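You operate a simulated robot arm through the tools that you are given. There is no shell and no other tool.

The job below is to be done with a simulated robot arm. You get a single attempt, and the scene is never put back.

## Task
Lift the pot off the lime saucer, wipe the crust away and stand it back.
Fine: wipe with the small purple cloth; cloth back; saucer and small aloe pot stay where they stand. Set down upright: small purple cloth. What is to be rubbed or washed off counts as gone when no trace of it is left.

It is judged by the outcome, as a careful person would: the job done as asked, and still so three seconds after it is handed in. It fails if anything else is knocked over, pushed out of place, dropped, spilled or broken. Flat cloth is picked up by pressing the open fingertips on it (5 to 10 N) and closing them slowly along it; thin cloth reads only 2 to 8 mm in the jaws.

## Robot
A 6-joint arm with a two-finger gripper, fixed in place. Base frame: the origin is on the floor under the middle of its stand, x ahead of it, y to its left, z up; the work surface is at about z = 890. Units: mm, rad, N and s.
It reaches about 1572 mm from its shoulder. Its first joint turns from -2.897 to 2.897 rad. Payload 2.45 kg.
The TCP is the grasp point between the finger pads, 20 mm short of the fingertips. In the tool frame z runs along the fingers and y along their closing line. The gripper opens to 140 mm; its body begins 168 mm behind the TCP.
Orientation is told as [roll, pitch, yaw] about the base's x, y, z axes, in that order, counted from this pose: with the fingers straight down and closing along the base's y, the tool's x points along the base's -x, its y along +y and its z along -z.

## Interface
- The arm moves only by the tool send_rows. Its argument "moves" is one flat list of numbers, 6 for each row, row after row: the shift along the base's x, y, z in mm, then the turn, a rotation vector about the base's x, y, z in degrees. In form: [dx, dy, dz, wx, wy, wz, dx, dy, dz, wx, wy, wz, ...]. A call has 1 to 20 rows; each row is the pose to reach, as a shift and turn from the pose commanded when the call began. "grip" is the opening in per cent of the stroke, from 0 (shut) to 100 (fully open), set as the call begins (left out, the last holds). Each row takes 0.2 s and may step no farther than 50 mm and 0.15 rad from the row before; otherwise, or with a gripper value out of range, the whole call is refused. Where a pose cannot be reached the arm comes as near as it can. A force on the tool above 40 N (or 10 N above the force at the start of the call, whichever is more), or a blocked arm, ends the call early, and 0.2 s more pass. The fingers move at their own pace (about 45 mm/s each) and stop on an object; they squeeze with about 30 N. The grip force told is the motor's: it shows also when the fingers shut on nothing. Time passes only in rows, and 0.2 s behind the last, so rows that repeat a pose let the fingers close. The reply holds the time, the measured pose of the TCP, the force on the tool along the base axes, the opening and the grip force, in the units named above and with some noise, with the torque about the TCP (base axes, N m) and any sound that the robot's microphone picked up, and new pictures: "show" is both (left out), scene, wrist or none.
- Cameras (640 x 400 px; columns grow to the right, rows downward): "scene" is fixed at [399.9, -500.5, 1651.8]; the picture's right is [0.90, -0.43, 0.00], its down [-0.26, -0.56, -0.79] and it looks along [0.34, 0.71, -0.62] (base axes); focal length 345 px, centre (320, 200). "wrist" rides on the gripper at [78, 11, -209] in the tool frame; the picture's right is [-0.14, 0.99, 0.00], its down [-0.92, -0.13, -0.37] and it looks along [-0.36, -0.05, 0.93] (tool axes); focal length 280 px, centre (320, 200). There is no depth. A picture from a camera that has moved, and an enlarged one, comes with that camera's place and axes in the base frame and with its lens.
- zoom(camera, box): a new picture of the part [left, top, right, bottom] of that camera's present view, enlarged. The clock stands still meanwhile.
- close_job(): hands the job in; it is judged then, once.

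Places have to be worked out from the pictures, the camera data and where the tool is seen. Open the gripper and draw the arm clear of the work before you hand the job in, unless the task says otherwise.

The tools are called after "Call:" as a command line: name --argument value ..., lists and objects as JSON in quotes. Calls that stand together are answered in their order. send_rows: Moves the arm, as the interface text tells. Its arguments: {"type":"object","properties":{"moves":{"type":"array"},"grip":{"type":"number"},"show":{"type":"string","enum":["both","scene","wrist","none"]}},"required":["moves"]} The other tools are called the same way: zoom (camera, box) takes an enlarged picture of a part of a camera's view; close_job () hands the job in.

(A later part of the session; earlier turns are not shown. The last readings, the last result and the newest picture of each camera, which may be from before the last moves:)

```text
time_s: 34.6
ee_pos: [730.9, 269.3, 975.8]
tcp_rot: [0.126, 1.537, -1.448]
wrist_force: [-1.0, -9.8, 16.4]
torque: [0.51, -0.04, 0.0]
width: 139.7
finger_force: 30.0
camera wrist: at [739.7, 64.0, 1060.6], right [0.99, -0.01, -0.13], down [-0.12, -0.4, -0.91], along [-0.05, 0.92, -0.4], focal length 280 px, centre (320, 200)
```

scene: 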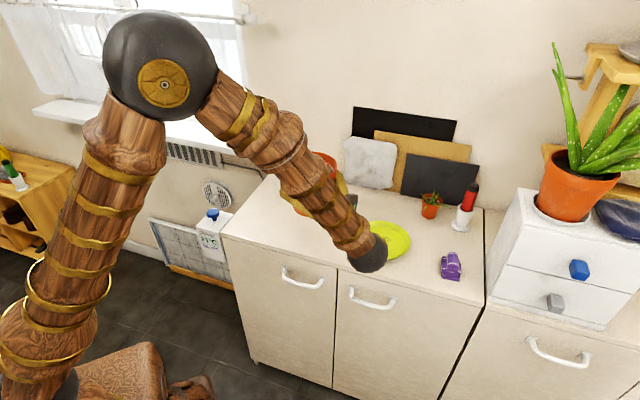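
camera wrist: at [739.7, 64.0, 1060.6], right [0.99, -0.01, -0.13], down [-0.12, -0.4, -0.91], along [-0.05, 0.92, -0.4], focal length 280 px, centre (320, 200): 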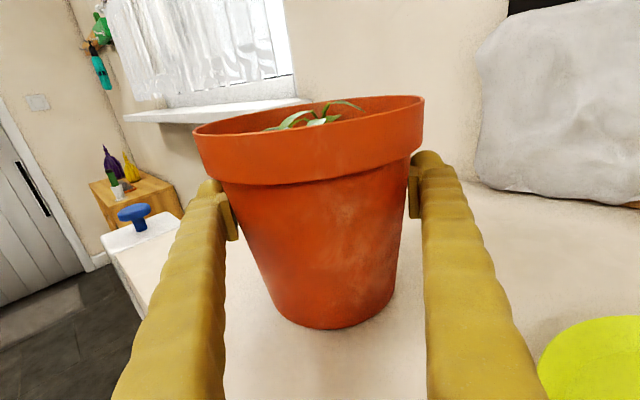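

The pot is standing on the counter (touchdown at TCP z≈977). I open fully, drop the fingers 12 mm down the taper to free them, and check.

Call:
send_rows --moves '[0, 0, 0, 0, 0, 0, 0, 0, -3, 0, 0, 0, 0, 0, -7, 0, 0, 0, 0, 0, -11, 0, 0, 0, 0, 0, -13, 0, 0, 0]' --grip 100 --show "wrist"

```text
time_s: 35.8
ee_pos: [730.7, 270.8, 962.1]
tcp_rot: [0.08, 1.535, -1.493]
wrist_force: [0.5, 0.5, 0.8]
torque: [0.01, -0.02, -0.02]
width: 140.3
finger_force: 0.0
camera wrist: at [740.1, 64.3, 1047.0], right [0.99, -0.01, -0.13], down [-0.13, -0.4, -0.91], along [-0.05, 0.92, -0.4], focal length 280 px, centre (320, 200)
```

wrist: 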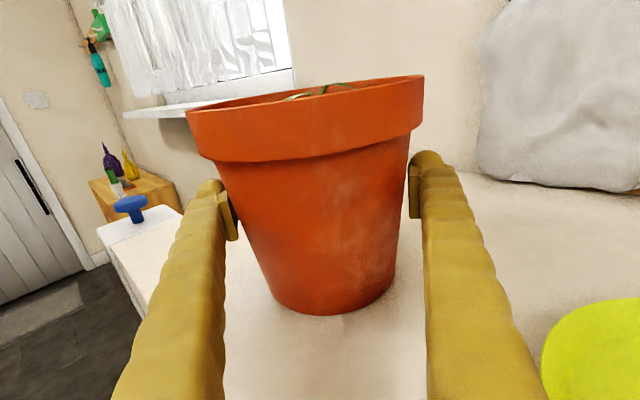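

Fingers are free, with zero force. I withdraw straight back along −y.

Call:
send_rows --moves '[0, -10, 0, 0, 0, 0, 0, -25, 0, 0, 0, 0, 0, -45, 0, 0, 0, 0, 0, -70, 0, 0, 0, 0, 0, -100, 0, 0, 0, 0, 0, -130, 0, 0, 0, 0, 0, -160, 0, 0, 0, 0, 0, -190, 0, 0, 0, 0, 0, -210, 0, 0, 0, 0]' --show "both"

```text
time_s: 37.8
ee_pos: [729.7, 59.2, 965.3]
tcp_rot: [0.09, 1.535, -1.481]
wrist_force: [0.8, 0.0, -0.1]
torque: [-0.02, 0.0, -0.02]
width: 140.0
finger_force: 0.1
camera wrist: at [739.3, -146.4, 1049.6], right [0.99, -0.01, -0.13], down [-0.13, -0.4, -0.91], along [-0.05, 0.92, -0.4], focal length 280 px, centre (320, 200)
```

scene: 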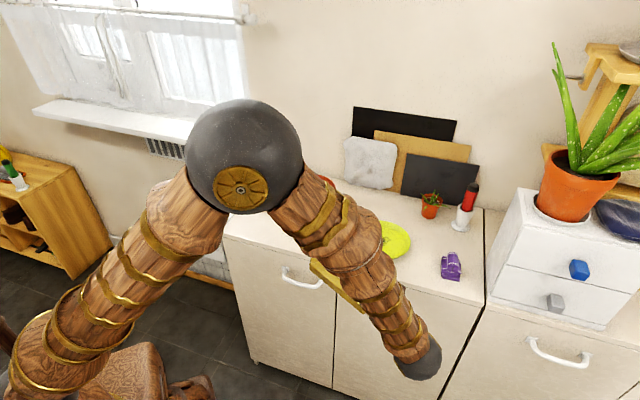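
wrist: 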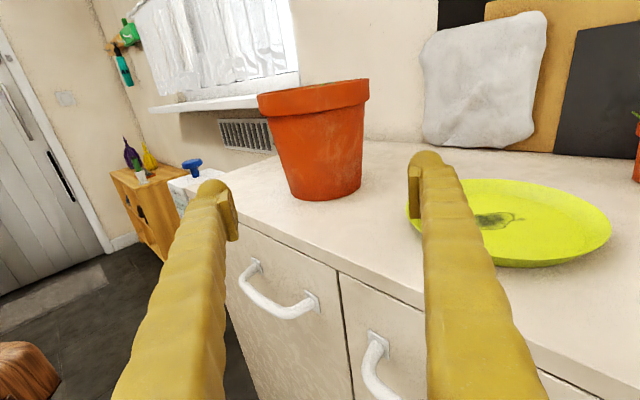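

The pot is standing upright and untouched. I rise, turn the tool back to pointing straight down, and move toward the cloth for a look from above.

Call:
send_rows --moves '[0, 0, 40, 0, 0, 0, 0, -10, 80, -4, 0, 0, 10, -20, 120, -12, 0, 0, 35, -30, 150, -20, 0, 0, 60, -40, 175, -28, 0, 0, 85, -50, 195, -36, 0, 0, 110, -60, 205, -44, 0, 0, 135, -70, 205, -52, 0, 0, 160, -75, 205, -60, 0, 0, 185, -79, 205, -68, 0, 0, 210, -79, 205, -76, 0, 0, 225, -79, 205, -84, 0, 0, 230, -79, 205, -88, 0, 0]' --show "both"

```text
time_s: 40.6
ee_pos: [960.7, -18.6, 1167.1]
tcp_rot: [0.003, -0.003, -1.568]
wrist_force: [-1.1, -0.4, -0.1]
torque: [0.0, -0.01, -0.02]
width: 140.1
finger_force: 0.0
camera wrist: at [969.9, 60.5, 1375.4], right [0.99, -0.13, 0.0], down [-0.13, -0.92, 0.37], along [-0.05, -0.37, -0.93], focal length 280 px, centre (320, 200)
```

scene: 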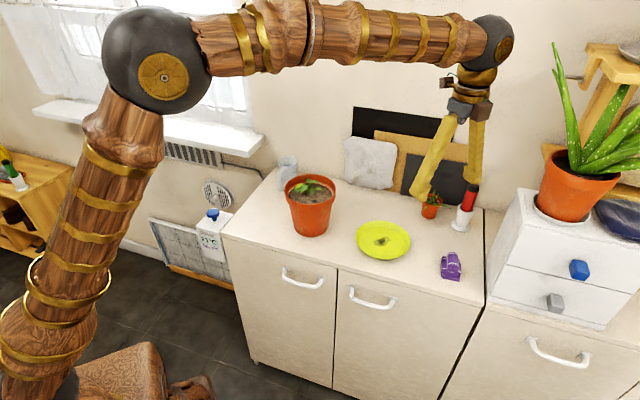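
wrist: 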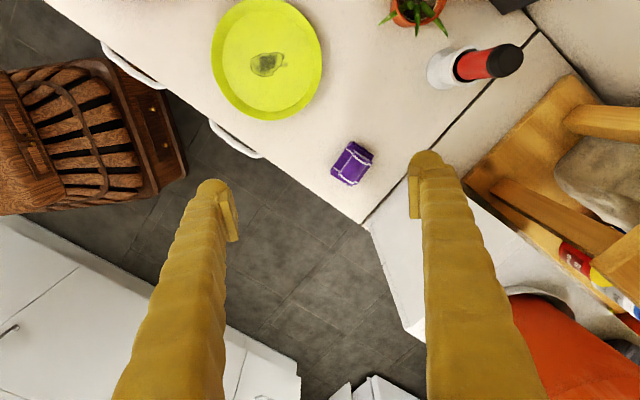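

The tool points straight down and the crust patch and cloth are both in view. I'll zoom on each.

Call:
zoom --camera "wrist" --box '[200, 0, 340, 130]'

Call:
zoom --camera "wrist" --box '[310, 125, 400, 200]'

Call:
zoom --camera "scene" --box '[345, 210, 475, 290]'

```text
3.08 times, centred on (270, 65) of wrist
camera zoom: at [969.9, 60.5, 1375.4], right [0.99, -0.13, 0.0], down [-0.13, -0.92, 0.37], along [-0.05, -0.37, -0.93], focal length 863 px, centre (474, 615)
```

zoom: 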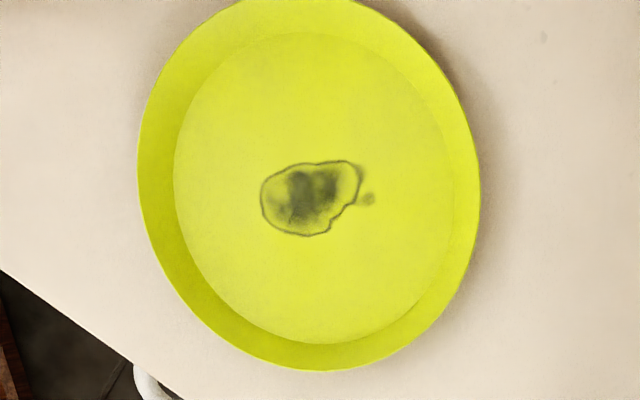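

```text
5.33 times, centred on (355, 162) of wrist
camera zoom: at [969.9, 60.5, 1375.4], right [0.99, -0.13, 0.0], down [-0.13, -0.92, 0.37], along [-0.05, -0.37, -0.93], focal length 1495 px, centre (133, 400)
```

zoom: 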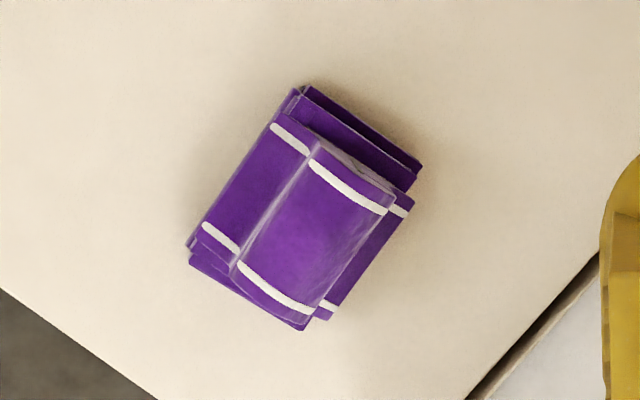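

```text
4.92 times, centred on (410, 250) of scene
camera zoom: at [399.9, -500.5, 1651.8], right [0.9, -0.43, 0.0], down [-0.26, -0.56, -0.79], along [0.34, 0.71, -0.62], focal length 1700 px, centre (-123, -46)
```

zoom: 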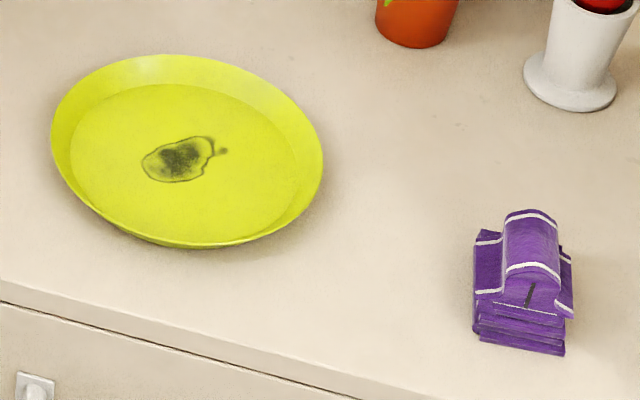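

The crust is about 55×40 mm, centred near (895, 109). The cloth's roll handle is about 28 mm wide, centred near (1006, −63), with its long side running at 45°. I turn the jaws to close across the roll and come down above it for a closer look.

Call:
send_rows --moves '[8, -8, -15, 0, 0, -7.5, 16, -16, -30, 0, 0, -15, 24, -24, -45, 0, 0, -22.5, 32, -32, -60, 0, 0, -30, 40, -39, -75, 0, 0, -37.5, 46, -44.5, -90, 0, 0, -45, 46, -44.5, -100, 0, 0, -45]' --grip 60 --show "both"

```text
time_s: 42.2
ee_pos: [1006.7, -63.2, 1067.6]
tcp_rot: [0.001, 0.001, -2.354]
wrist_force: [1.1, -0.6, -0.6]
torque: [-0.03, -0.03, 0.01]
width: 84.1
finger_force: 0.0
camera wrist: at [1068.1, -15.6, 1275.0], right [0.6, -0.8, 0.0], down [-0.74, -0.56, 0.37], along [-0.29, -0.22, -0.93], focal length 280 px, centre (320, 200)
```

scene: 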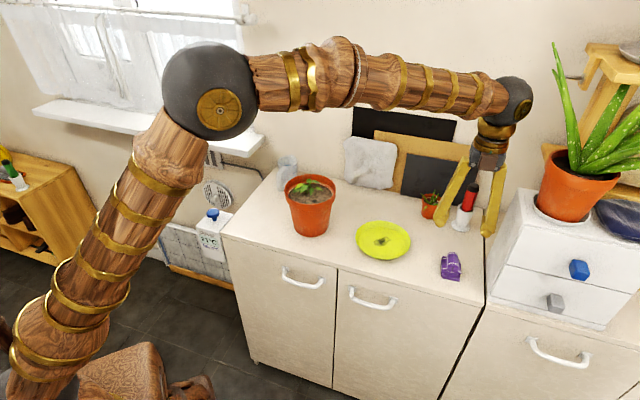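
wrist: 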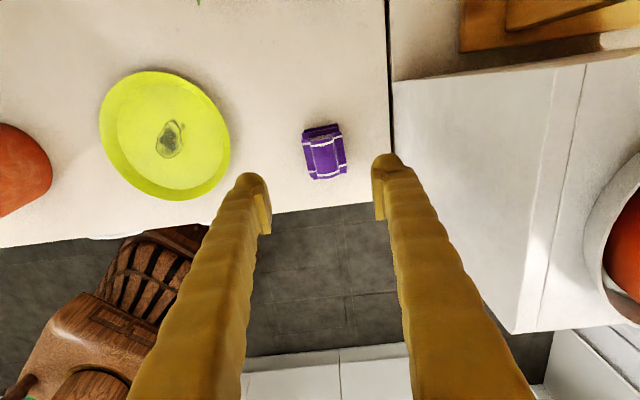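

There is about 106 mm between the cloth's centre line and the drawer unit's side, enough for the gripper. I'll zoom on the cloth to refine its centre and height.

Call:
zoom --camera "wrist" --box '[280, 110, 370, 195]'

Call:
zoom --camera "scene" --box '[425, 240, 485, 290]'

```text
4.71 times, centred on (325, 152) of wrist
camera zoom: at [1068.1, -15.6, 1275.0], right [0.6, -0.8, 0.0], down [-0.74, -0.56, 0.37], along [-0.29, -0.22, -0.93], focal length 1320 px, centre (296, 424)
```

zoom: 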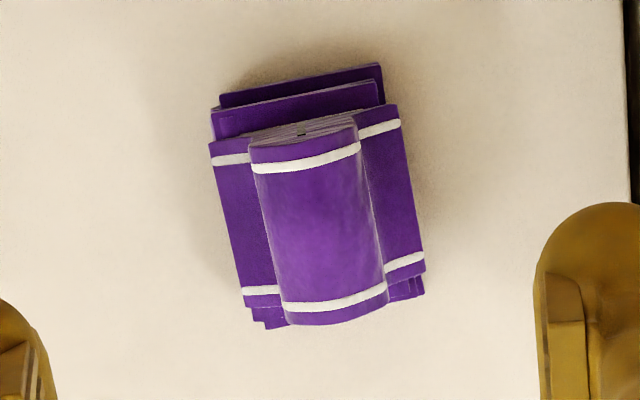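

```text
8.00 times, centred on (455, 265) of scene
camera zoom: at [399.9, -500.5, 1651.8], right [0.9, -0.43, 0.0], down [-0.26, -0.56, -0.79], along [0.34, 0.71, -0.62], focal length 2763 px, centre (-760, -320)
```

zoom: 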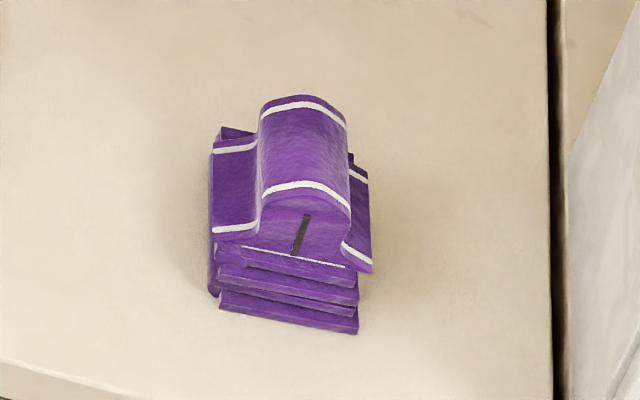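

The roll is 28×44 mm, its top at z≈941 and side flaps at z≈912, centred near (1010, −67). I align the jaws 3.4° and descend with the fingertips straddling the roll, stopping just above the flaps.

Call:
send_rows --moves '[2, -2, -25, 0, 0, 1.7, 3.8, -3.8, -55, 0, 0, 3.4, 3.8, -3.8, -85, 0, 0, 3.4, 3.8, -3.8, -105, 0, 0, 3.4, 3.8, -3.8, -117, 0, 0, 3.4]' --grip 50 --show "both"

```text
time_s: 43.4
ee_pos: [1008.8, -67.4, 949.2]
tcp_rot: [0.001, 0.0, -2.294]
wrist_force: [-0.4, -1.1, 0.0]
torque: [-0.04, 0.0, -0.02]
width: 69.8
finger_force: 0.0
camera wrist: at [1067.3, -15.4, 1157.5], right [0.65, -0.76, 0.0], down [-0.71, -0.61, 0.37], along [-0.28, -0.24, -0.93], focal length 280 px, centre (320, 200)
```

scene: 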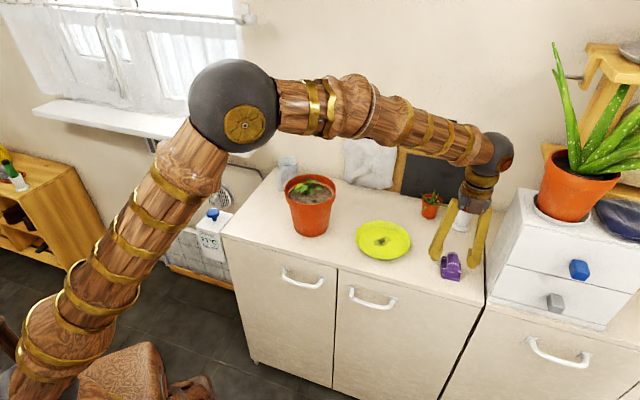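
wrist: 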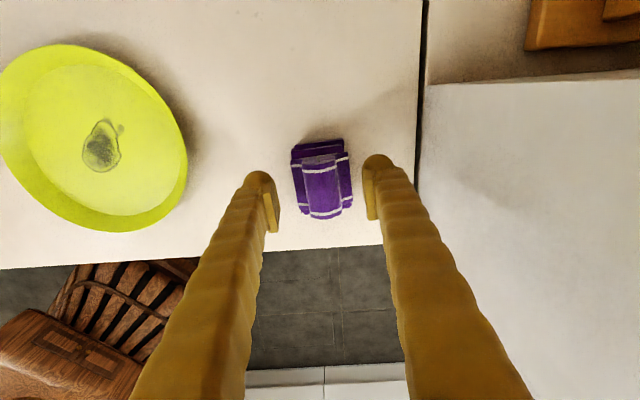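

The fingers straddle the roll and look centred. I'll zoom to confirm before going lower.

Call:
zoom --camera "wrist" --box '[240, 120, 400, 260]'

Call:
zoom --camera "scene" --box '[415, 190, 505, 290]'

```text
2.86 times, centred on (320, 190) of wrist
camera zoom: at [1067.3, -15.4, 1157.5], right [0.65, -0.76, 0.0], down [-0.71, -0.61, 0.37], along [-0.28, -0.24, -0.93], focal length 801 px, centre (320, 229)
```

zoom: 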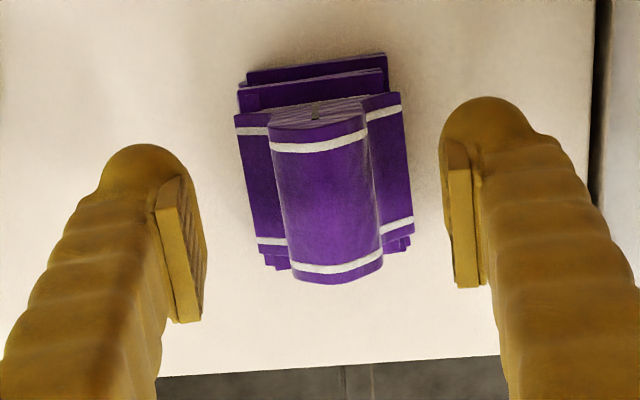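

```text
4.00 times, centred on (460, 240) of scene
camera zoom: at [399.9, -500.5, 1651.8], right [0.9, -0.43, 0.0], down [-0.26, -0.56, -0.79], along [0.34, 0.71, -0.62], focal length 1382 px, centre (-240, 40)
```

zoom: 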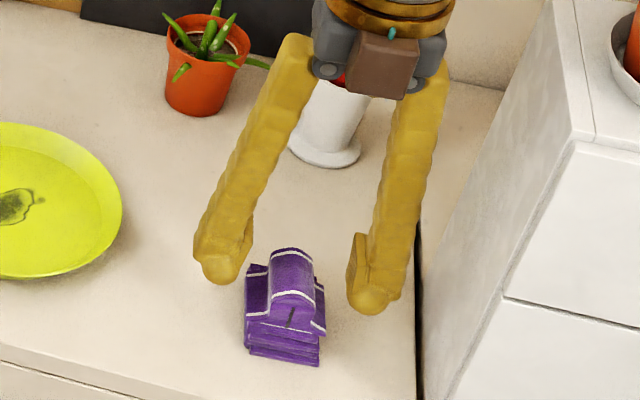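

The jaws are aligned with the roll and centred on it. I descend 12 mm more and close on the roll.

Call:
send_rows --moves '[0.5, 0, -6, 0, 0, 0, 1, 0, -12, 0, 0, 0, 1, 0, -12, 0, 0, 0]' --grip 50 --show "none"

Call:
send_rows --moves '[0, 0, 0, 0, 0, 0, 0, 0, 0, 0, 0, 0, 0, 0, 0, 0, 0, 0, 0, 0, 0, 0, 0, 0, 0, 0, 0, 0, 0, 0]' --grip 5 --show "both"

```text
time_s: 44.2
ee_pos: [1010.2, -67.3, 938.4]
tcp_rot: [0.001, 0.001, -2.294]
wrist_force: [0.1, 0.6, 0.1]
torque: [0.01, -0.01, 0.03]
width: 70.0
finger_force: 0.0
```

```text
time_s: 45.4
ee_pos: [1009.9, -67.0, 938.5]
tcp_rot: [0.001, 0.0, -2.293]
wrist_force: [0.7, -0.3, 0.4]
torque: [-0.03, -0.02, 0.04]
width: 28.2
finger_force: 29.5
camera wrist: at [1069.3, -15.3, 1146.1], right [0.65, -0.76, 0.0], down [-0.71, -0.61, 0.37], along [-0.28, -0.24, -0.93], focal length 280 px, centre (320, 200)
```

scene: 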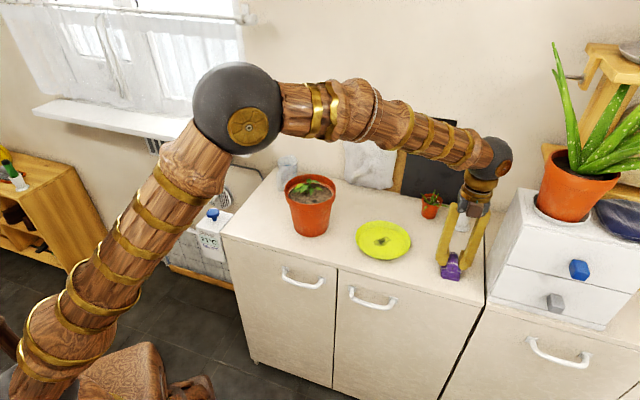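
wrist: 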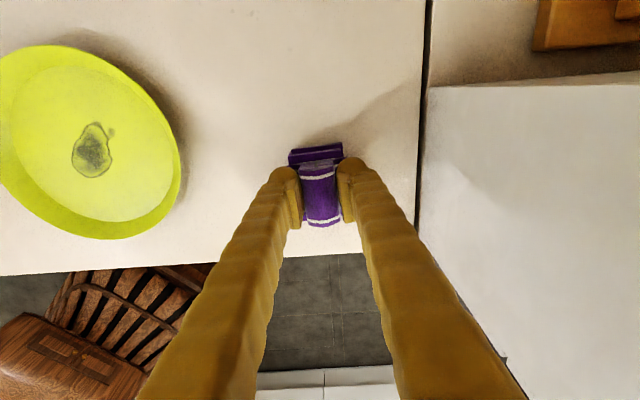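

Gripped the roll at 28.2 mm. The cloth's home pose is TCP (1010, −67, 938.4), yaw −2.293. I lift it straight up gently.

Call:
send_rows --moves '[0, 0, 4, 0, 0, 0, 0, 0, 12, 0, 0, 0, 0, 0, 24, 0, 0, 0, 0, 0, 38, 0, 0, 0, 0, 0, 50, 0, 0, 0, 0, 0, 60, 0, 0, 0]' --show "both"

```text
time_s: 46.8
ee_pos: [1012.2, -67.6, 998.3]
tcp_rot: [0.0, -0.001, -2.293]
wrist_force: [0.0, -0.5, -1.4]
torque: [0.0, -0.04, 0.03]
width: 28.4
finger_force: 29.9
camera wrist: at [1070.5, -15.6, 1206.1], right [0.65, -0.76, 0.0], down [-0.71, -0.61, 0.37], along [-0.28, -0.24, -0.93], focal length 280 px, centre (320, 200)
```

scene: 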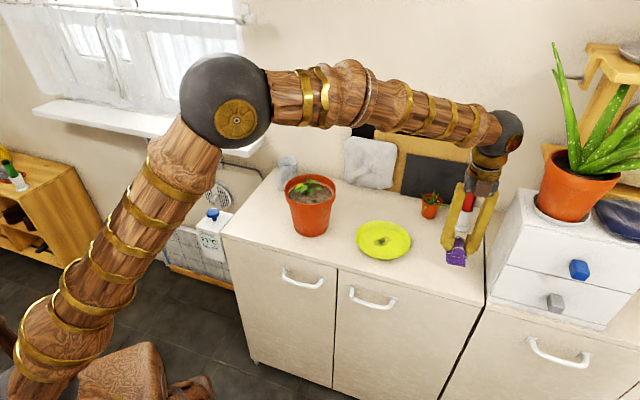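
wrist: 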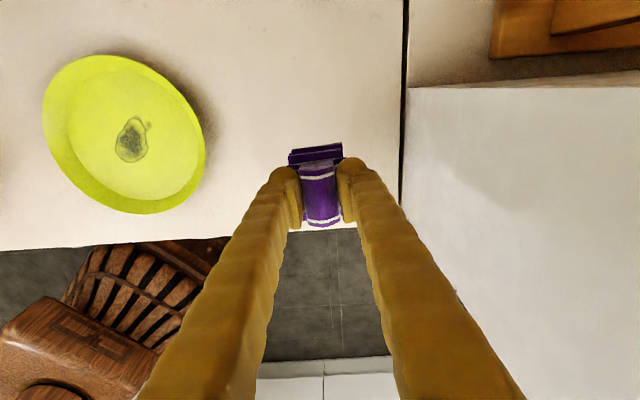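

The cloth came up whole, weighing about 0.14 kg, with its underside about 48 mm below the TCP. I carry it at this height to above the crust at (897, 108).

Call:
send_rows --moves '[-8, 12, 2, 0, 0, 0, -24, 37, 4, 0, 0, 0, -43, 66, 4, 0, 0, 0, -62, 95, 4, 0, 0, 0, -81, 124, 4, 0, 0, 0, -98, 150, 4, 0, 0, 0, -110, 168, 4, 0, 0, 0, -115, 176, 4, 0, 0, 0]' --show "both"

```text
time_s: 48.6
ee_pos: [897.5, 109.0, 1003.2]
tcp_rot: [0.0, 0.0, -2.291]
wrist_force: [-0.5, 1.0, -0.1]
torque: [-0.01, 0.03, -0.02]
width: 28.5
finger_force: 29.7
camera wrist: at [955.9, 161.3, 1211.9], right [0.65, -0.76, 0.0], down [-0.71, -0.61, 0.37], along [-0.28, -0.24, -0.93], focal length 280 px, centre (320, 200)
```

scene: 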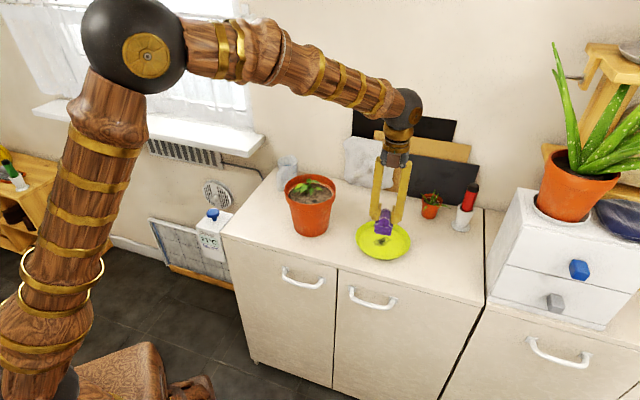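
wrist: 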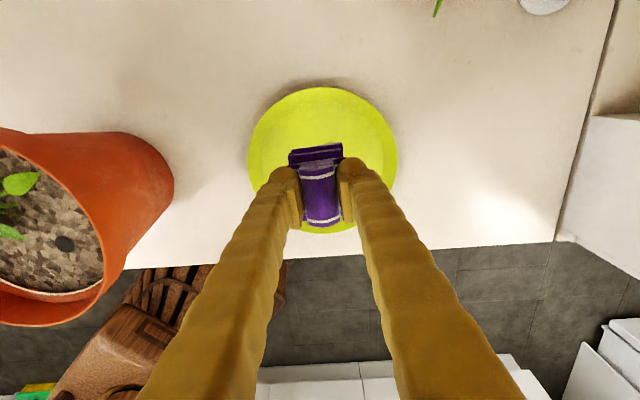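

The cloth is centred over the saucer, whose centre is about (898, 108). I lower to just above the floor of the saucer, then feel for contact.

Call:
send_rows --moves '[0, -1, -12, 0, 0, 0, 0, -1, -26, 0, 0, 0, 0, -1, -38, 0, 0, 0, 0, -1, -46, 0, 0, 0, 0, -1, -50, 0, 0, 0]' --show "none"

Call:
send_rows --moves '[0, 0, -1, 0, 0, 0, 0, 0, -2, 0, 0, 0, 0, 0, -3, 0, 0, 0]' --show "scene"

```text
time_s: 49.8
ee_pos: [896.9, 106.9, 953.2]
tcp_rot: [-0.001, 0.0, -2.294]
wrist_force: [0.2, 0.7, -0.4]
torque: [-0.03, 0.05, -0.01]
width: 28.4
finger_force: 30.6
```

```text
time_s: 50.6
ee_pos: [896.9, 107.2, 950.0]
tcp_rot: [-0.001, -0.001, -2.293]
wrist_force: [-0.6, -1.0, -1.2]
torque: [0.04, 0.0, -0.01]
width: 28.7
finger_force: 30.0
```

scene: 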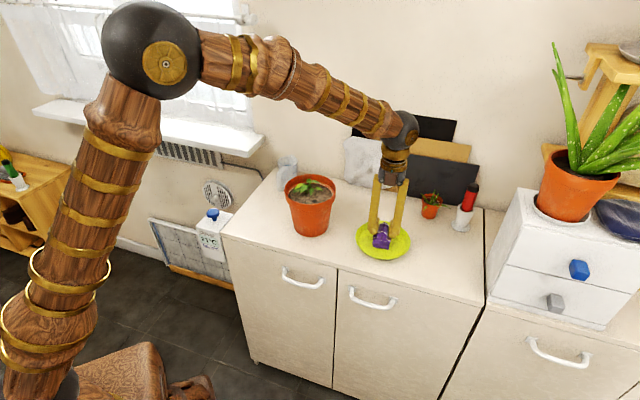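

Nothing touching at z=950 yet. I continue down 1 mm at a time until the floor pushes back.

Call:
send_rows --moves '[0, 0, -1, 0, 0, 0, 0, 0, -2, 0, 0, 0]' --show "none"

Call:
send_rows --moves '[0, 0, -1, 0, 0, 0, 0, 0, -1.5, 0, 0, 0]' --show "none"

Call:
send_rows --moves '[0, 0, -1, 0, 0, 0, 0, 0, -1.5, 0, 0, 0]' --show "none"

```text
time_s: 51.2
ee_pos: [896.9, 108.0, 946.6]
tcp_rot: [-0.001, 0.0, -2.293]
wrist_force: [0.3, -0.1, -0.8]
torque: [0.0, 0.01, -0.01]
width: 28.5
finger_force: 29.7
```

```text
time_s: 51.8
ee_pos: [895.1, 108.1, 944.4]
tcp_rot: [0.001, -0.001, -2.293]
wrist_force: [0.2, 0.3, -0.7]
torque: [0.0, 0.01, -0.03]
width: 28.5
finger_force: 29.7
```

```text
time_s: 52.4
ee_pos: [897.0, 107.9, 943.4]
tcp_rot: [0.001, 0.0, -2.294]
wrist_force: [-0.1, 0.6, -1.3]
torque: [0.02, -0.03, -0.02]
width: 28.7
finger_force: 30.2
```

Still free at z≈943.5, so the saucer floor is lower than I guessed. I keep feeling downward.

Call:
send_rows --moves '[0, 0, -0.7, 0, 0, 0, 0, 0, -1.3, 0, 0, 0]' --show "none"

Call:
send_rows --moves '[0, 0, -0.7, 0, 0, 0, 0, 0, -1, 0, 0, 0]' --show "none"

Call:
send_rows --moves '[0, 0, -0.5, 0, 0, 0, 0, 0, -1, 0, 0, 0]' --show "wrist"

```text
time_s: 53.0
ee_pos: [896.0, 106.7, 941.6]
tcp_rot: [0.0, 0.001, -2.294]
wrist_force: [1.1, 0.2, -0.6]
torque: [0.0, 0.03, 0.0]
width: 28.7
finger_force: 29.9
```

```text
time_s: 53.6
ee_pos: [896.5, 107.7, 941.0]
tcp_rot: [0.002, 0.002, -2.294]
wrist_force: [1.0, 0.1, 4.3]
torque: [-0.01, 0.02, -0.02]
width: 28.1
finger_force: 29.8
```

```text
time_s: 54.2
ee_pos: [895.8, 106.6, 942.4]
tcp_rot: [0.003, 0.002, -2.292]
wrist_force: [-0.6, 3.1, 16.9]
torque: [0.09, 0.09, 0.01]
width: 28.2
finger_force: 29.7
camera wrist: at [954.7, 159.5, 1149.8], right [0.65, -0.76, 0.0], down [-0.71, -0.61, 0.37], along [-0.28, -0.24, -0.93], focal length 280 px, centre (320, 200)
```

wrist: 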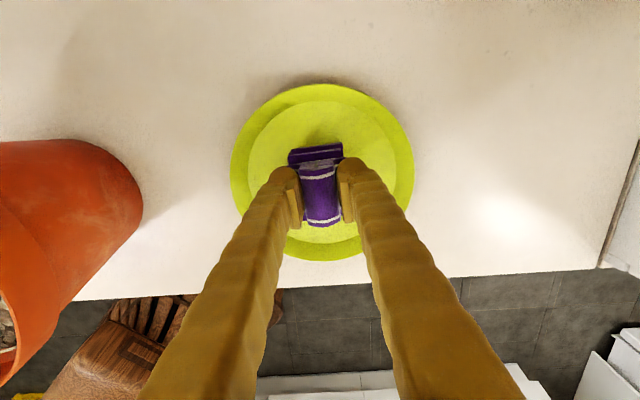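

Contact: about 4 N at first touch and 17 N one millimetre lower, so the floor is near z≈893.6. I ease up 0.7 mm for a light press and make a first test stroke, watching that the saucer doesn't move.

Call:
send_rows --moves '[0, 0, 0.7, 0, 0, 0, 7.5, -6.6, 0.7, 0, 0, 0, 16.5, -14.5, 0.7, 0, 0, 0, 7.5, -6.6, 0.7, 0, 0, 0, 0, 0, 0.7, 0, 0, 0, -7.5, 6.6, 0.7, 0, 0, 0, -16.5, 14.5, 0.7, 0, 0, 0, -7.5, 6.6, 0.7, 0, 0, 0, 0, 0, 0.7, 0, 0, 0]' --show "both"

```text
time_s: 56.2
ee_pos: [896.5, 107.6, 943.5]
tcp_rot: [0.0, 0.0, -2.294]
wrist_force: [-0.5, 0.5, -0.7]
torque: [-0.01, 0.01, -0.02]
width: 28.6
finger_force: 30.5
camera wrist: at [955.2, 159.7, 1150.3], right [0.65, -0.76, 0.0], down [-0.71, -0.61, 0.37], along [-0.28, -0.24, -0.93], focal length 280 px, centre (320, 200)
```

scene: 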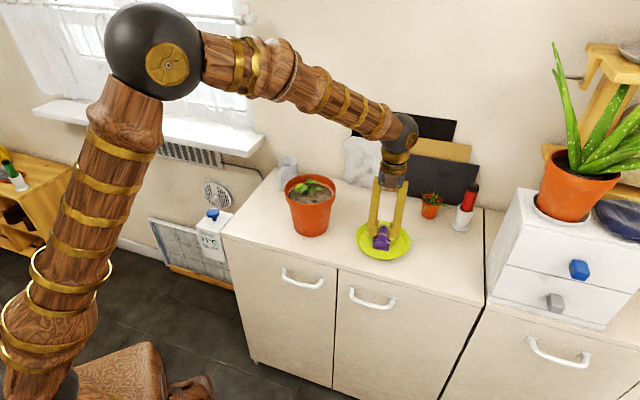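
wrist: 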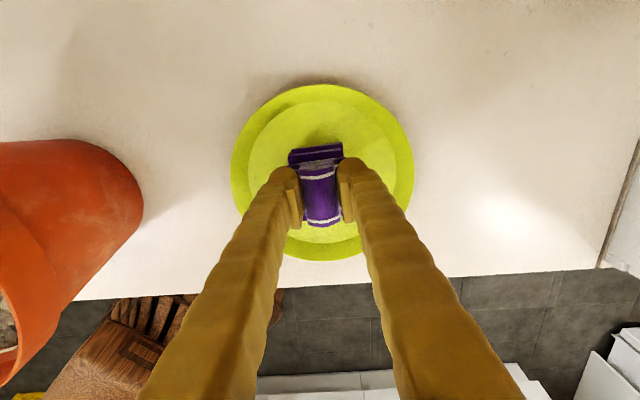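

The press came off entirely after easing up. I step down in finer increments to get a steady 5–8 N.

Call:
send_rows --moves '[0, 0, -0.3, 0, 0, 0, 0, 0, -0.4, 0, 0, 0]' --show "none"

Call:
send_rows --moves '[0, 0, -0.2, 0, 0, 0, 0, 0, -0.2, 0, 0, 0]' --show "none"

```text
time_s: 56.8
ee_pos: [895.4, 107.3, 940.7]
tcp_rot: [0.002, 0.0, -2.294]
wrist_force: [1.7, 1.8, 4.3]
torque: [0.06, -0.05, 0.0]
width: 28.6
finger_force: 29.9
```

```text
time_s: 57.4
ee_pos: [896.7, 107.4, 941.8]
tcp_rot: [0.0, -0.001, -2.293]
wrist_force: [-2.4, -2.7, 7.2]
torque: [-0.12, 0.08, 0.0]
width: 28.6
finger_force: 30.5
```

A steady 7 N press. I wipe over the whole crust area in overlapping strokes, staying inside the flat floor of the saucer.

Call:
send_rows --moves '[8.3, -7.3, 0, 0, 0, 0, 16.5, -14.5, 0, 0, 0, 0, 20.5, -10, 0, 0, 0, 0, 24.4, -5.5, 0, 0, 0, 0, 16.2, 1.7, 0, 0, 0, 0, 7.9, 9, 0, 0, 0, 0, -0.4, 16.3, 0, 0, 0, 0, -8.6, 23.5, 0, 0, 0, 0, -12.5, 19, 0, 0, 0, 0, -16.5, 14.5, 0, 0, 0, 0, -8.3, 7.3, 0, 0, 0, 0, 0, 0, 0, 0, 0, 0, -7.9, -9, 0, 0, 0, 0, 0.4, -16.3, 0, 0, 0, 0, 8.6, -23.5, 0, 0, 0, 0, 0.4, -16.3, 0, 0, 0, 0, -7.9, -9, 0, 0, 0, 0, -16.2, -1.7, 0, 0, 0, 0, -24.4, 5.5, 0, 0, 0, 0, 0, 0, 0, 0, 0, 0]' --show "both"

```text
time_s: 61.6
ee_pos: [895.9, 108.5, 941.2]
tcp_rot: [0.0, 0.0, -2.292]
wrist_force: [-9.7, 2.0, 22.1]
torque: [0.07, 0.35, 0.01]
width: 28.3
finger_force: 29.5
camera wrist: at [953.8, 160.3, 1149.2], right [0.65, -0.76, 0.0], down [-0.7, -0.61, 0.37], along [-0.28, -0.24, -0.93], focal length 280 px, centre (320, 200)
```

scene: 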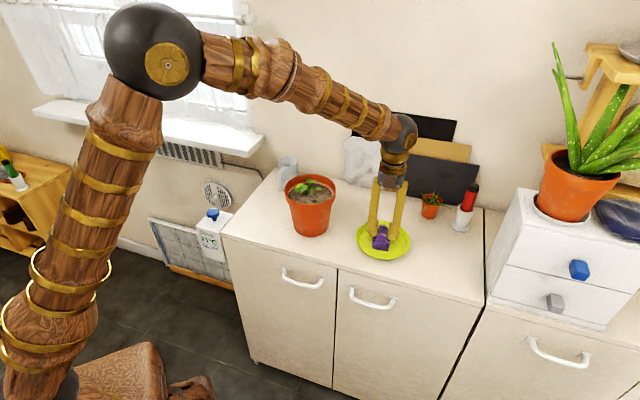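
wrist: 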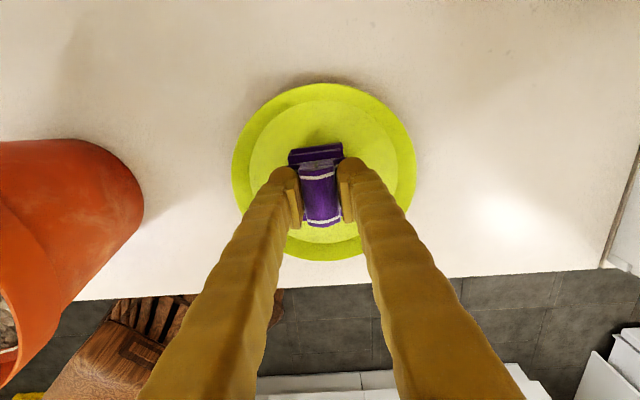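

Strokes done, and the saucer looks unmoved. I lift straight up and slide the cloth aside to inspect the floor of the saucer.

Call:
send_rows --moves '[0, 0, 2, 0, 0, 0, 0, 0, 10, 0, 0, 0, 0, 0, 25, 0, 0, 0, 0, 0, 45, 0, 0, 0, 0, 0, 60, 0, 0, 0, 20, -30, 60, 0, 0, 0, 45, -68, 60, 0, 0, 0, 60, -92, 60, 0, 0, 0, 65, -100, 60, 0, 0, 0]' --show "both"

Call:
zoom --camera "scene" --box '[345, 205, 425, 270]'

```text
time_s: 63.6
ee_pos: [962.0, 6.8, 999.1]
tcp_rot: [0.001, 0.0, -2.294]
wrist_force: [-1.0, -0.4, -0.4]
torque: [0.01, -0.01, 0.01]
width: 28.4
finger_force: 30.1
camera wrist: at [1019.8, 60.0, 1206.9], right [0.65, -0.76, 0.0], down [-0.71, -0.61, 0.37], along [-0.28, -0.24, -0.93], focal length 280 px, centre (320, 200)
```

scene: 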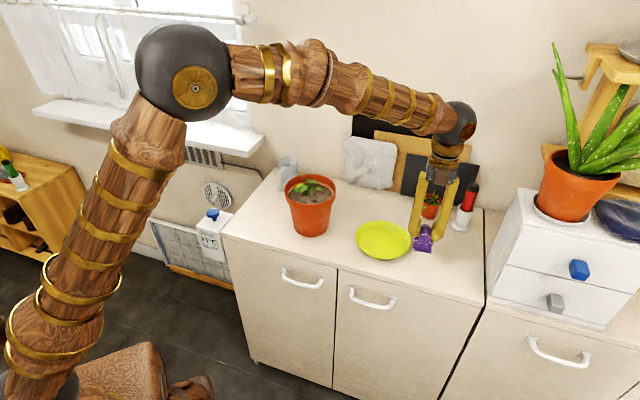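
wrist: 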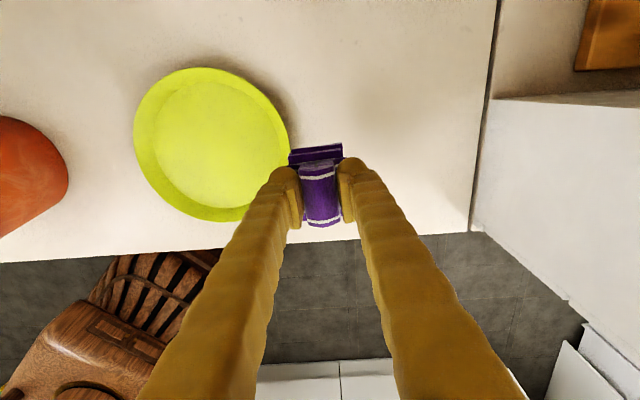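

```text
6.15 times, centred on (385, 238) of scene
camera zoom: at [399.9, -500.5, 1651.8], right [0.9, -0.43, 0.0], down [-0.26, -0.56, -0.79], along [0.34, 0.71, -0.62], focal length 2126 px, centre (-80, -31)
```

zoom: 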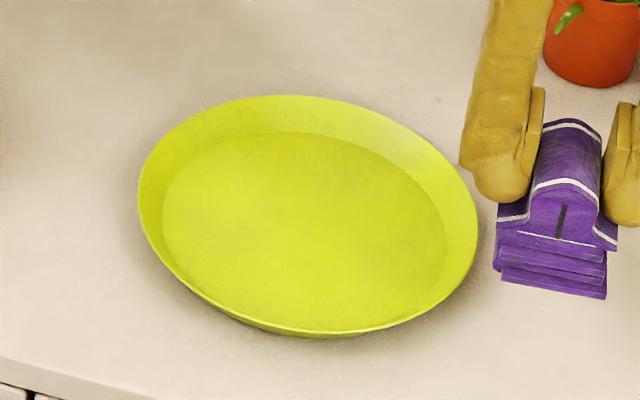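

The crust looks gone in the scene view. I'll zoom with the wrist camera to be sure no faint trace or smear is left.

Call:
zoom --camera "wrist" --box '[125, 60, 295, 230]'

Call:
zoom --camera "wrist" --box '[175, 95, 255, 180]'

Call:
zoom --camera "scene" --box '[362, 218, 410, 254]'

```text
2.35 times, centred on (210, 145) of wrist
camera zoom: at [1019.8, 60.0, 1206.9], right [0.65, -0.76, 0.0], down [-0.71, -0.61, 0.37], along [-0.28, -0.24, -0.93], focal length 660 px, centre (579, 329)
```

zoom: 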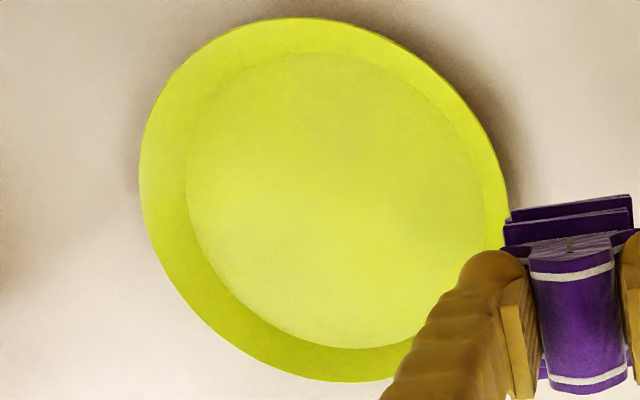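

```text
4.71 times, centred on (215, 138) of wrist
camera zoom: at [1019.8, 60.0, 1206.9], right [0.65, -0.76, 0.0], down [-0.71, -0.61, 0.37], along [-0.28, -0.24, -0.93], focal length 1320 px, centre (814, 494)
```

zoom: 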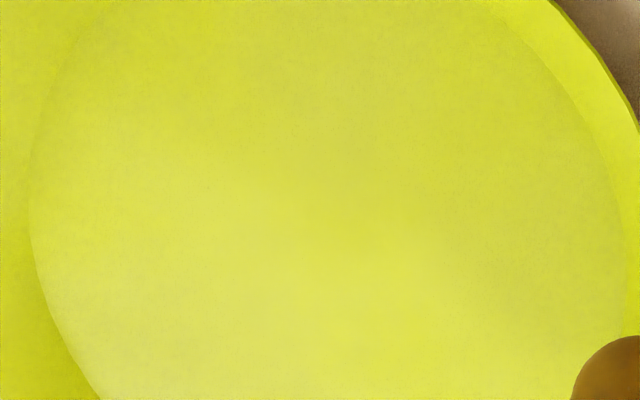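

```text
11.11 times, centred on (386, 236) of scene
camera zoom: at [399.9, -500.5, 1651.8], right [0.9, -0.43, 0.0], down [-0.26, -0.56, -0.79], along [0.34, 0.71, -0.62], focal length 3838 px, centre (-413, -200)
```

zoom: 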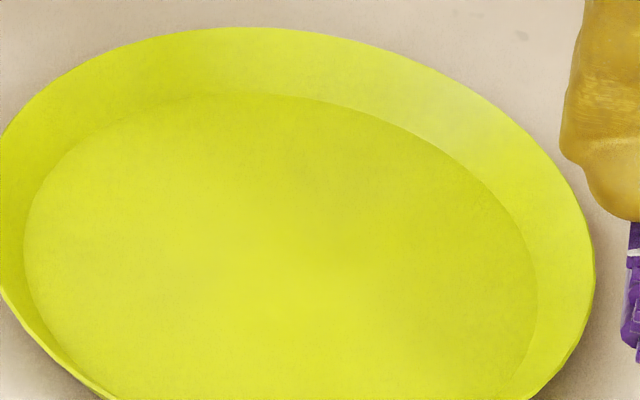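

The crust appears gone and the saucer hasn't shifted: its edges are at the same pixels as before. To be sure no faint residue remains, I make a second pass in the crosswise direction.

Call:
send_rows --moves '[-8, 12, 0, 0, 0, 0, -25, 38, 0, 0, 0, 0, -45, 69, 0, 0, 0, 0, -60, 92, 0, 0, 0, 0, -65, 100, 0, 0, 0, 0, -65, 100, -15, 0, 0, 0, -65, 100, -35, 0, 0, 0, -65, 100, -50, 0, 0, 0, -65, 100, -56, 0, 0, 0, -65, 100, -58.5, 0, 0, 0]' --show "none"

Call:
send_rows --moves '[0, 0, -0.5, 0, 0, 0, 0, 0, -0.9, 0, 0, 0]' --show "none"

```text
time_s: 65.8
ee_pos: [896.1, 107.2, 942.3]
tcp_rot: [0.001, -0.002, -2.294]
wrist_force: [0.1, -0.2, 2.0]
torque: [0.01, -0.02, 0.01]
width: 28.7
finger_force: 29.7
```

```text
time_s: 66.4
ee_pos: [897.3, 106.5, 940.8]
tcp_rot: [0.0, 0.003, -2.293]
wrist_force: [-2.0, 1.6, 5.9]
torque: [0.03, 0.05, 0.0]
width: 28.5
finger_force: 30.7
```

A 6 N press. Second wiping pass, with strokes along the pad's long direction.

Call:
send_rows --moves '[6.6, 7.5, 0, 0, 0, 0, 11.9, 13.5, 0, 0, 0, 0, 18.7, 7.5, 0, 0, 0, 0, 25.4, 1.6, 0, 0, 0, 0, 17.5, -7.4, 0, 0, 0, 0, 9.5, -16.4, 0, 0, 0, 0, 1.6, -25.4, 0, 0, 0, 0, -5.1, -19.5, 0, 0, 0, 0, -11.9, -13.5, 0, 0, 0, 0, -4, -4.5, 0, 0, 0, 0, 4, 4.5, 0, 0, 0, 0, 7.4, 17.5, 0, 0, 0, 0, -1.6, 25.4, 0, 0, 0, 0, -9.5, 16.4, 0, 0, 0, 0, -17.5, 7.4, 0, 0, 0, 0, -25.4, -1.6, 0, 0, 0, 0, -12.7, -0.8, 0, 0, 0, 0, 0, 0, 0, 0, 0, 0, 18, -15.9, 0, 0, 0, 0, 0, 0, 0, 0, 0, 0]' --show "none"

Call:
send_rows --moves '[0, 0, 2, 0, 0, 0, 0, 0, 10, 0, 0, 0, 0, 0, 25, 0, 0, 0, 0, 0, 45, 0, 0, 0, 0, 0, 60, 0, 0, 0, 20, -30, 60, 0, 0, 0, 45, -68, 60, 0, 0, 0, 75, -110, 60, 0, 0, 0, 97, -145, 60, 0, 0, 0, 110, -168, 60, 0, 0, 0, 114, -174, 60, 0, 0, 0]' --show "both"

```text
time_s: 70.6
ee_pos: [895.7, 107.5, 942.2]
tcp_rot: [0.0, -0.001, -2.294]
wrist_force: [-0.1, -0.3, 0.0]
torque: [-0.03, 0.01, 0.0]
width: 28.4
finger_force: 30.2
```

```text
refused: row 8 steps farther than a row can; nothing moved
```

That call was refused for one over-long step. I resend it with shorter steps: lift off and carry the cloth back above its home spot.

Call:
send_rows --moves '[0, 0, 2, 0, 0, 0, 0, 0, 10, 0, 0, 0, 0, 0, 25, 0, 0, 0, 0, 0, 45, 0, 0, 0, 0, 0, 60, 0, 0, 0, 12, -18, 60, 0, 0, 0, 32, -49, 60, 0, 0, 0, 54, -82, 60, 0, 0, 0, 76, -116, 60, 0, 0, 0, 96, -147, 60, 0, 0, 0, 109, -167, 60, 0, 0, 0, 114, -174, 60, 0, 0, 0, 114, -174, 60, 0, 0, 0]' --show "both"

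Call:
zoom --camera "wrist" --box '[30, 40, 220, 230]'

Call:
zoom --camera "scene" --box '[345, 205, 425, 270]'

```text
time_s: 73.4
ee_pos: [1010.1, -65.7, 1002.9]
tcp_rot: [0.0, 0.001, -2.293]
wrist_force: [-0.1, 0.4, -0.6]
torque: [0.0, -0.02, 0.02]
width: 28.6
finger_force: 29.7
camera wrist: at [1068.7, -13.8, 1210.3], right [0.65, -0.76, 0.0], down [-0.71, -0.61, 0.37], along [-0.28, -0.24, -0.93], focal length 280 px, centre (320, 200)
```

scene: 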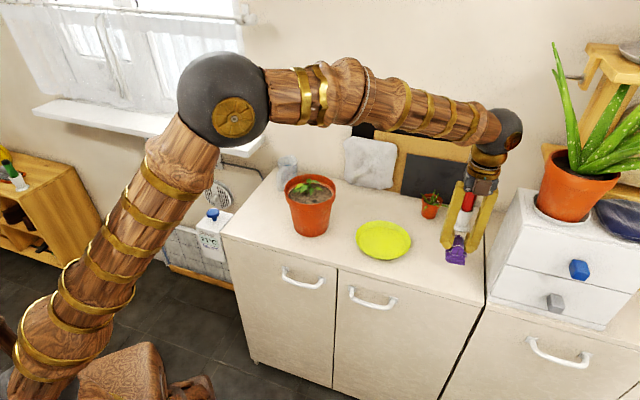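
wrist: 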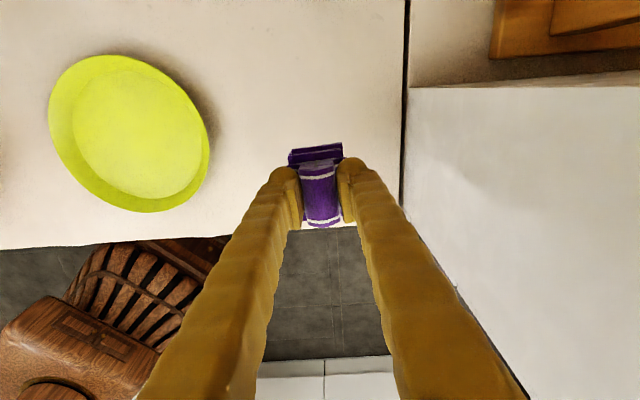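

```text
2.11 times, centred on (125, 135) of wrist
camera zoom: at [1068.7, -13.8, 1210.3], right [0.65, -0.76, 0.0], down [-0.71, -0.61, 0.37], along [-0.28, -0.24, -0.93], focal length 590 px, centre (730, 337)
```

zoom: 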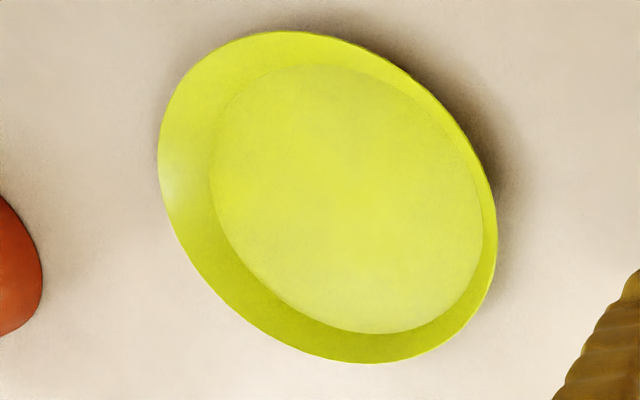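

```text
6.15 times, centred on (385, 238) of scene
camera zoom: at [399.9, -500.5, 1651.8], right [0.9, -0.43, 0.0], down [-0.26, -0.56, -0.79], along [0.34, 0.71, -0.62], focal length 2126 px, centre (-80, -31)
```

zoom: 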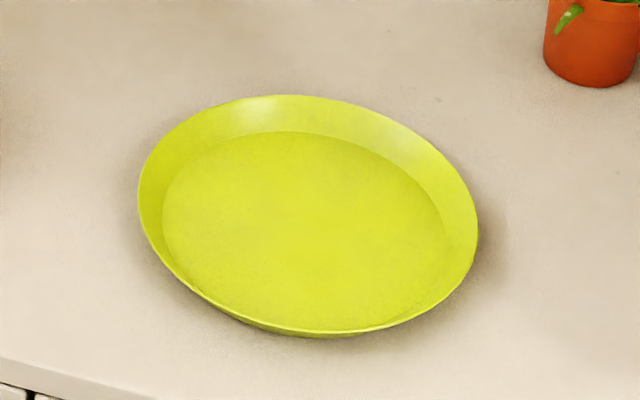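

The saucer is uniformly clean and hasn't moved. Now I return the cloth: by my running tally home is (+1, −1, −63.4) from here, so I lower slowly to just above it.

Call:
send_rows --moves '[0.5, -0.5, -12, 0, 0, 0, 1, -1, -28, 0, 0, 0, 1, -1, -44, 0, 0, 0, 1, -1, -54, 0, 0, 0, 1, -1, -60, 0, 0, 0, 1, -1, -62, 0, 0, 0]' --show "none"

Call:
send_rows --moves '[0, 0, -0.5, 0, 0, 0, 0, 0, -1, 0, 0, 0]' --show "both"

```text
time_s: 74.8
ee_pos: [1011.9, -66.8, 939.9]
tcp_rot: [0.0, -0.002, -2.293]
wrist_force: [-0.5, -0.8, -0.3]
torque: [0.01, -0.02, 0.02]
width: 28.5
finger_force: 29.9
```

```text
time_s: 75.4
ee_pos: [1010.4, -66.0, 938.2]
tcp_rot: [-0.002, -0.001, -2.293]
wrist_force: [-0.4, 0.5, -0.9]
torque: [0.0, 0.01, 0.02]
width: 28.4
finger_force: 30.5
camera wrist: at [1070.2, -14.7, 1146.2], right [0.65, -0.76, 0.0], down [-0.71, -0.61, 0.37], along [-0.28, -0.24, -0.93], focal length 280 px, centre (320, 200)
```

scene: 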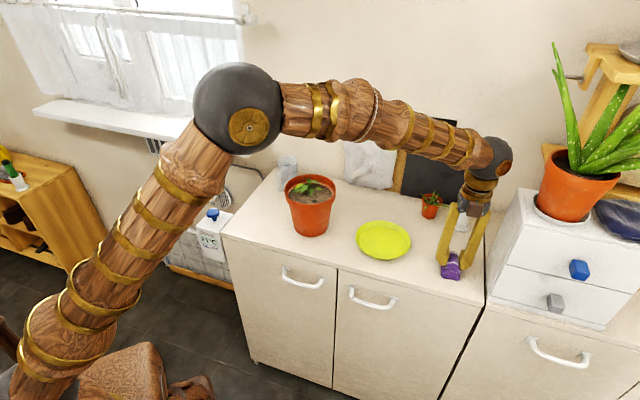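
wrist: 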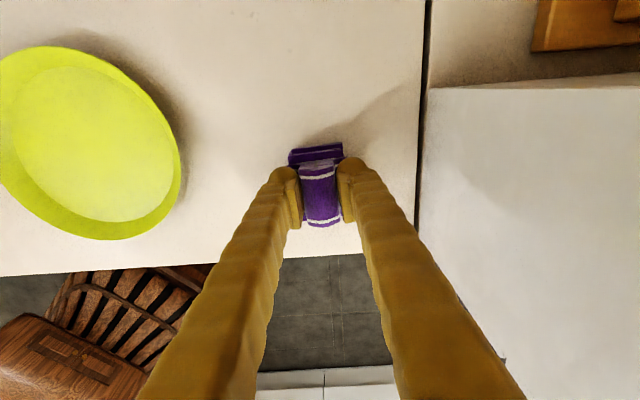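

The cloth is over its home and almost down, with force still about zero. I finish the last fraction until it touches.

Call:
send_rows --moves '[0, 0, -0.4, 0, 0, 0, 0, 0, -0.7, 0, 0, 0]' --show "none"

Call:
send_rows --moves '[0, 0, -0.3, 0, 0, 0, 0, 0, -0.5, 0, 0, 0]' --show "none"

```text
time_s: 76.0
ee_pos: [1012.3, -66.7, 937.6]
tcp_rot: [-0.001, 0.0, -2.293]
wrist_force: [-0.3, 0.6, -0.4]
torque: [-0.04, -0.01, 0.0]
width: 28.7
finger_force: 30.2
```

```text
time_s: 76.6
ee_pos: [1011.1, -68.2, 937.3]
tcp_rot: [0.0, 0.001, -2.293]
wrist_force: [2.1, -0.2, 2.6]
torque: [0.02, -0.03, 0.0]
width: 28.5
finger_force: 30.1
```

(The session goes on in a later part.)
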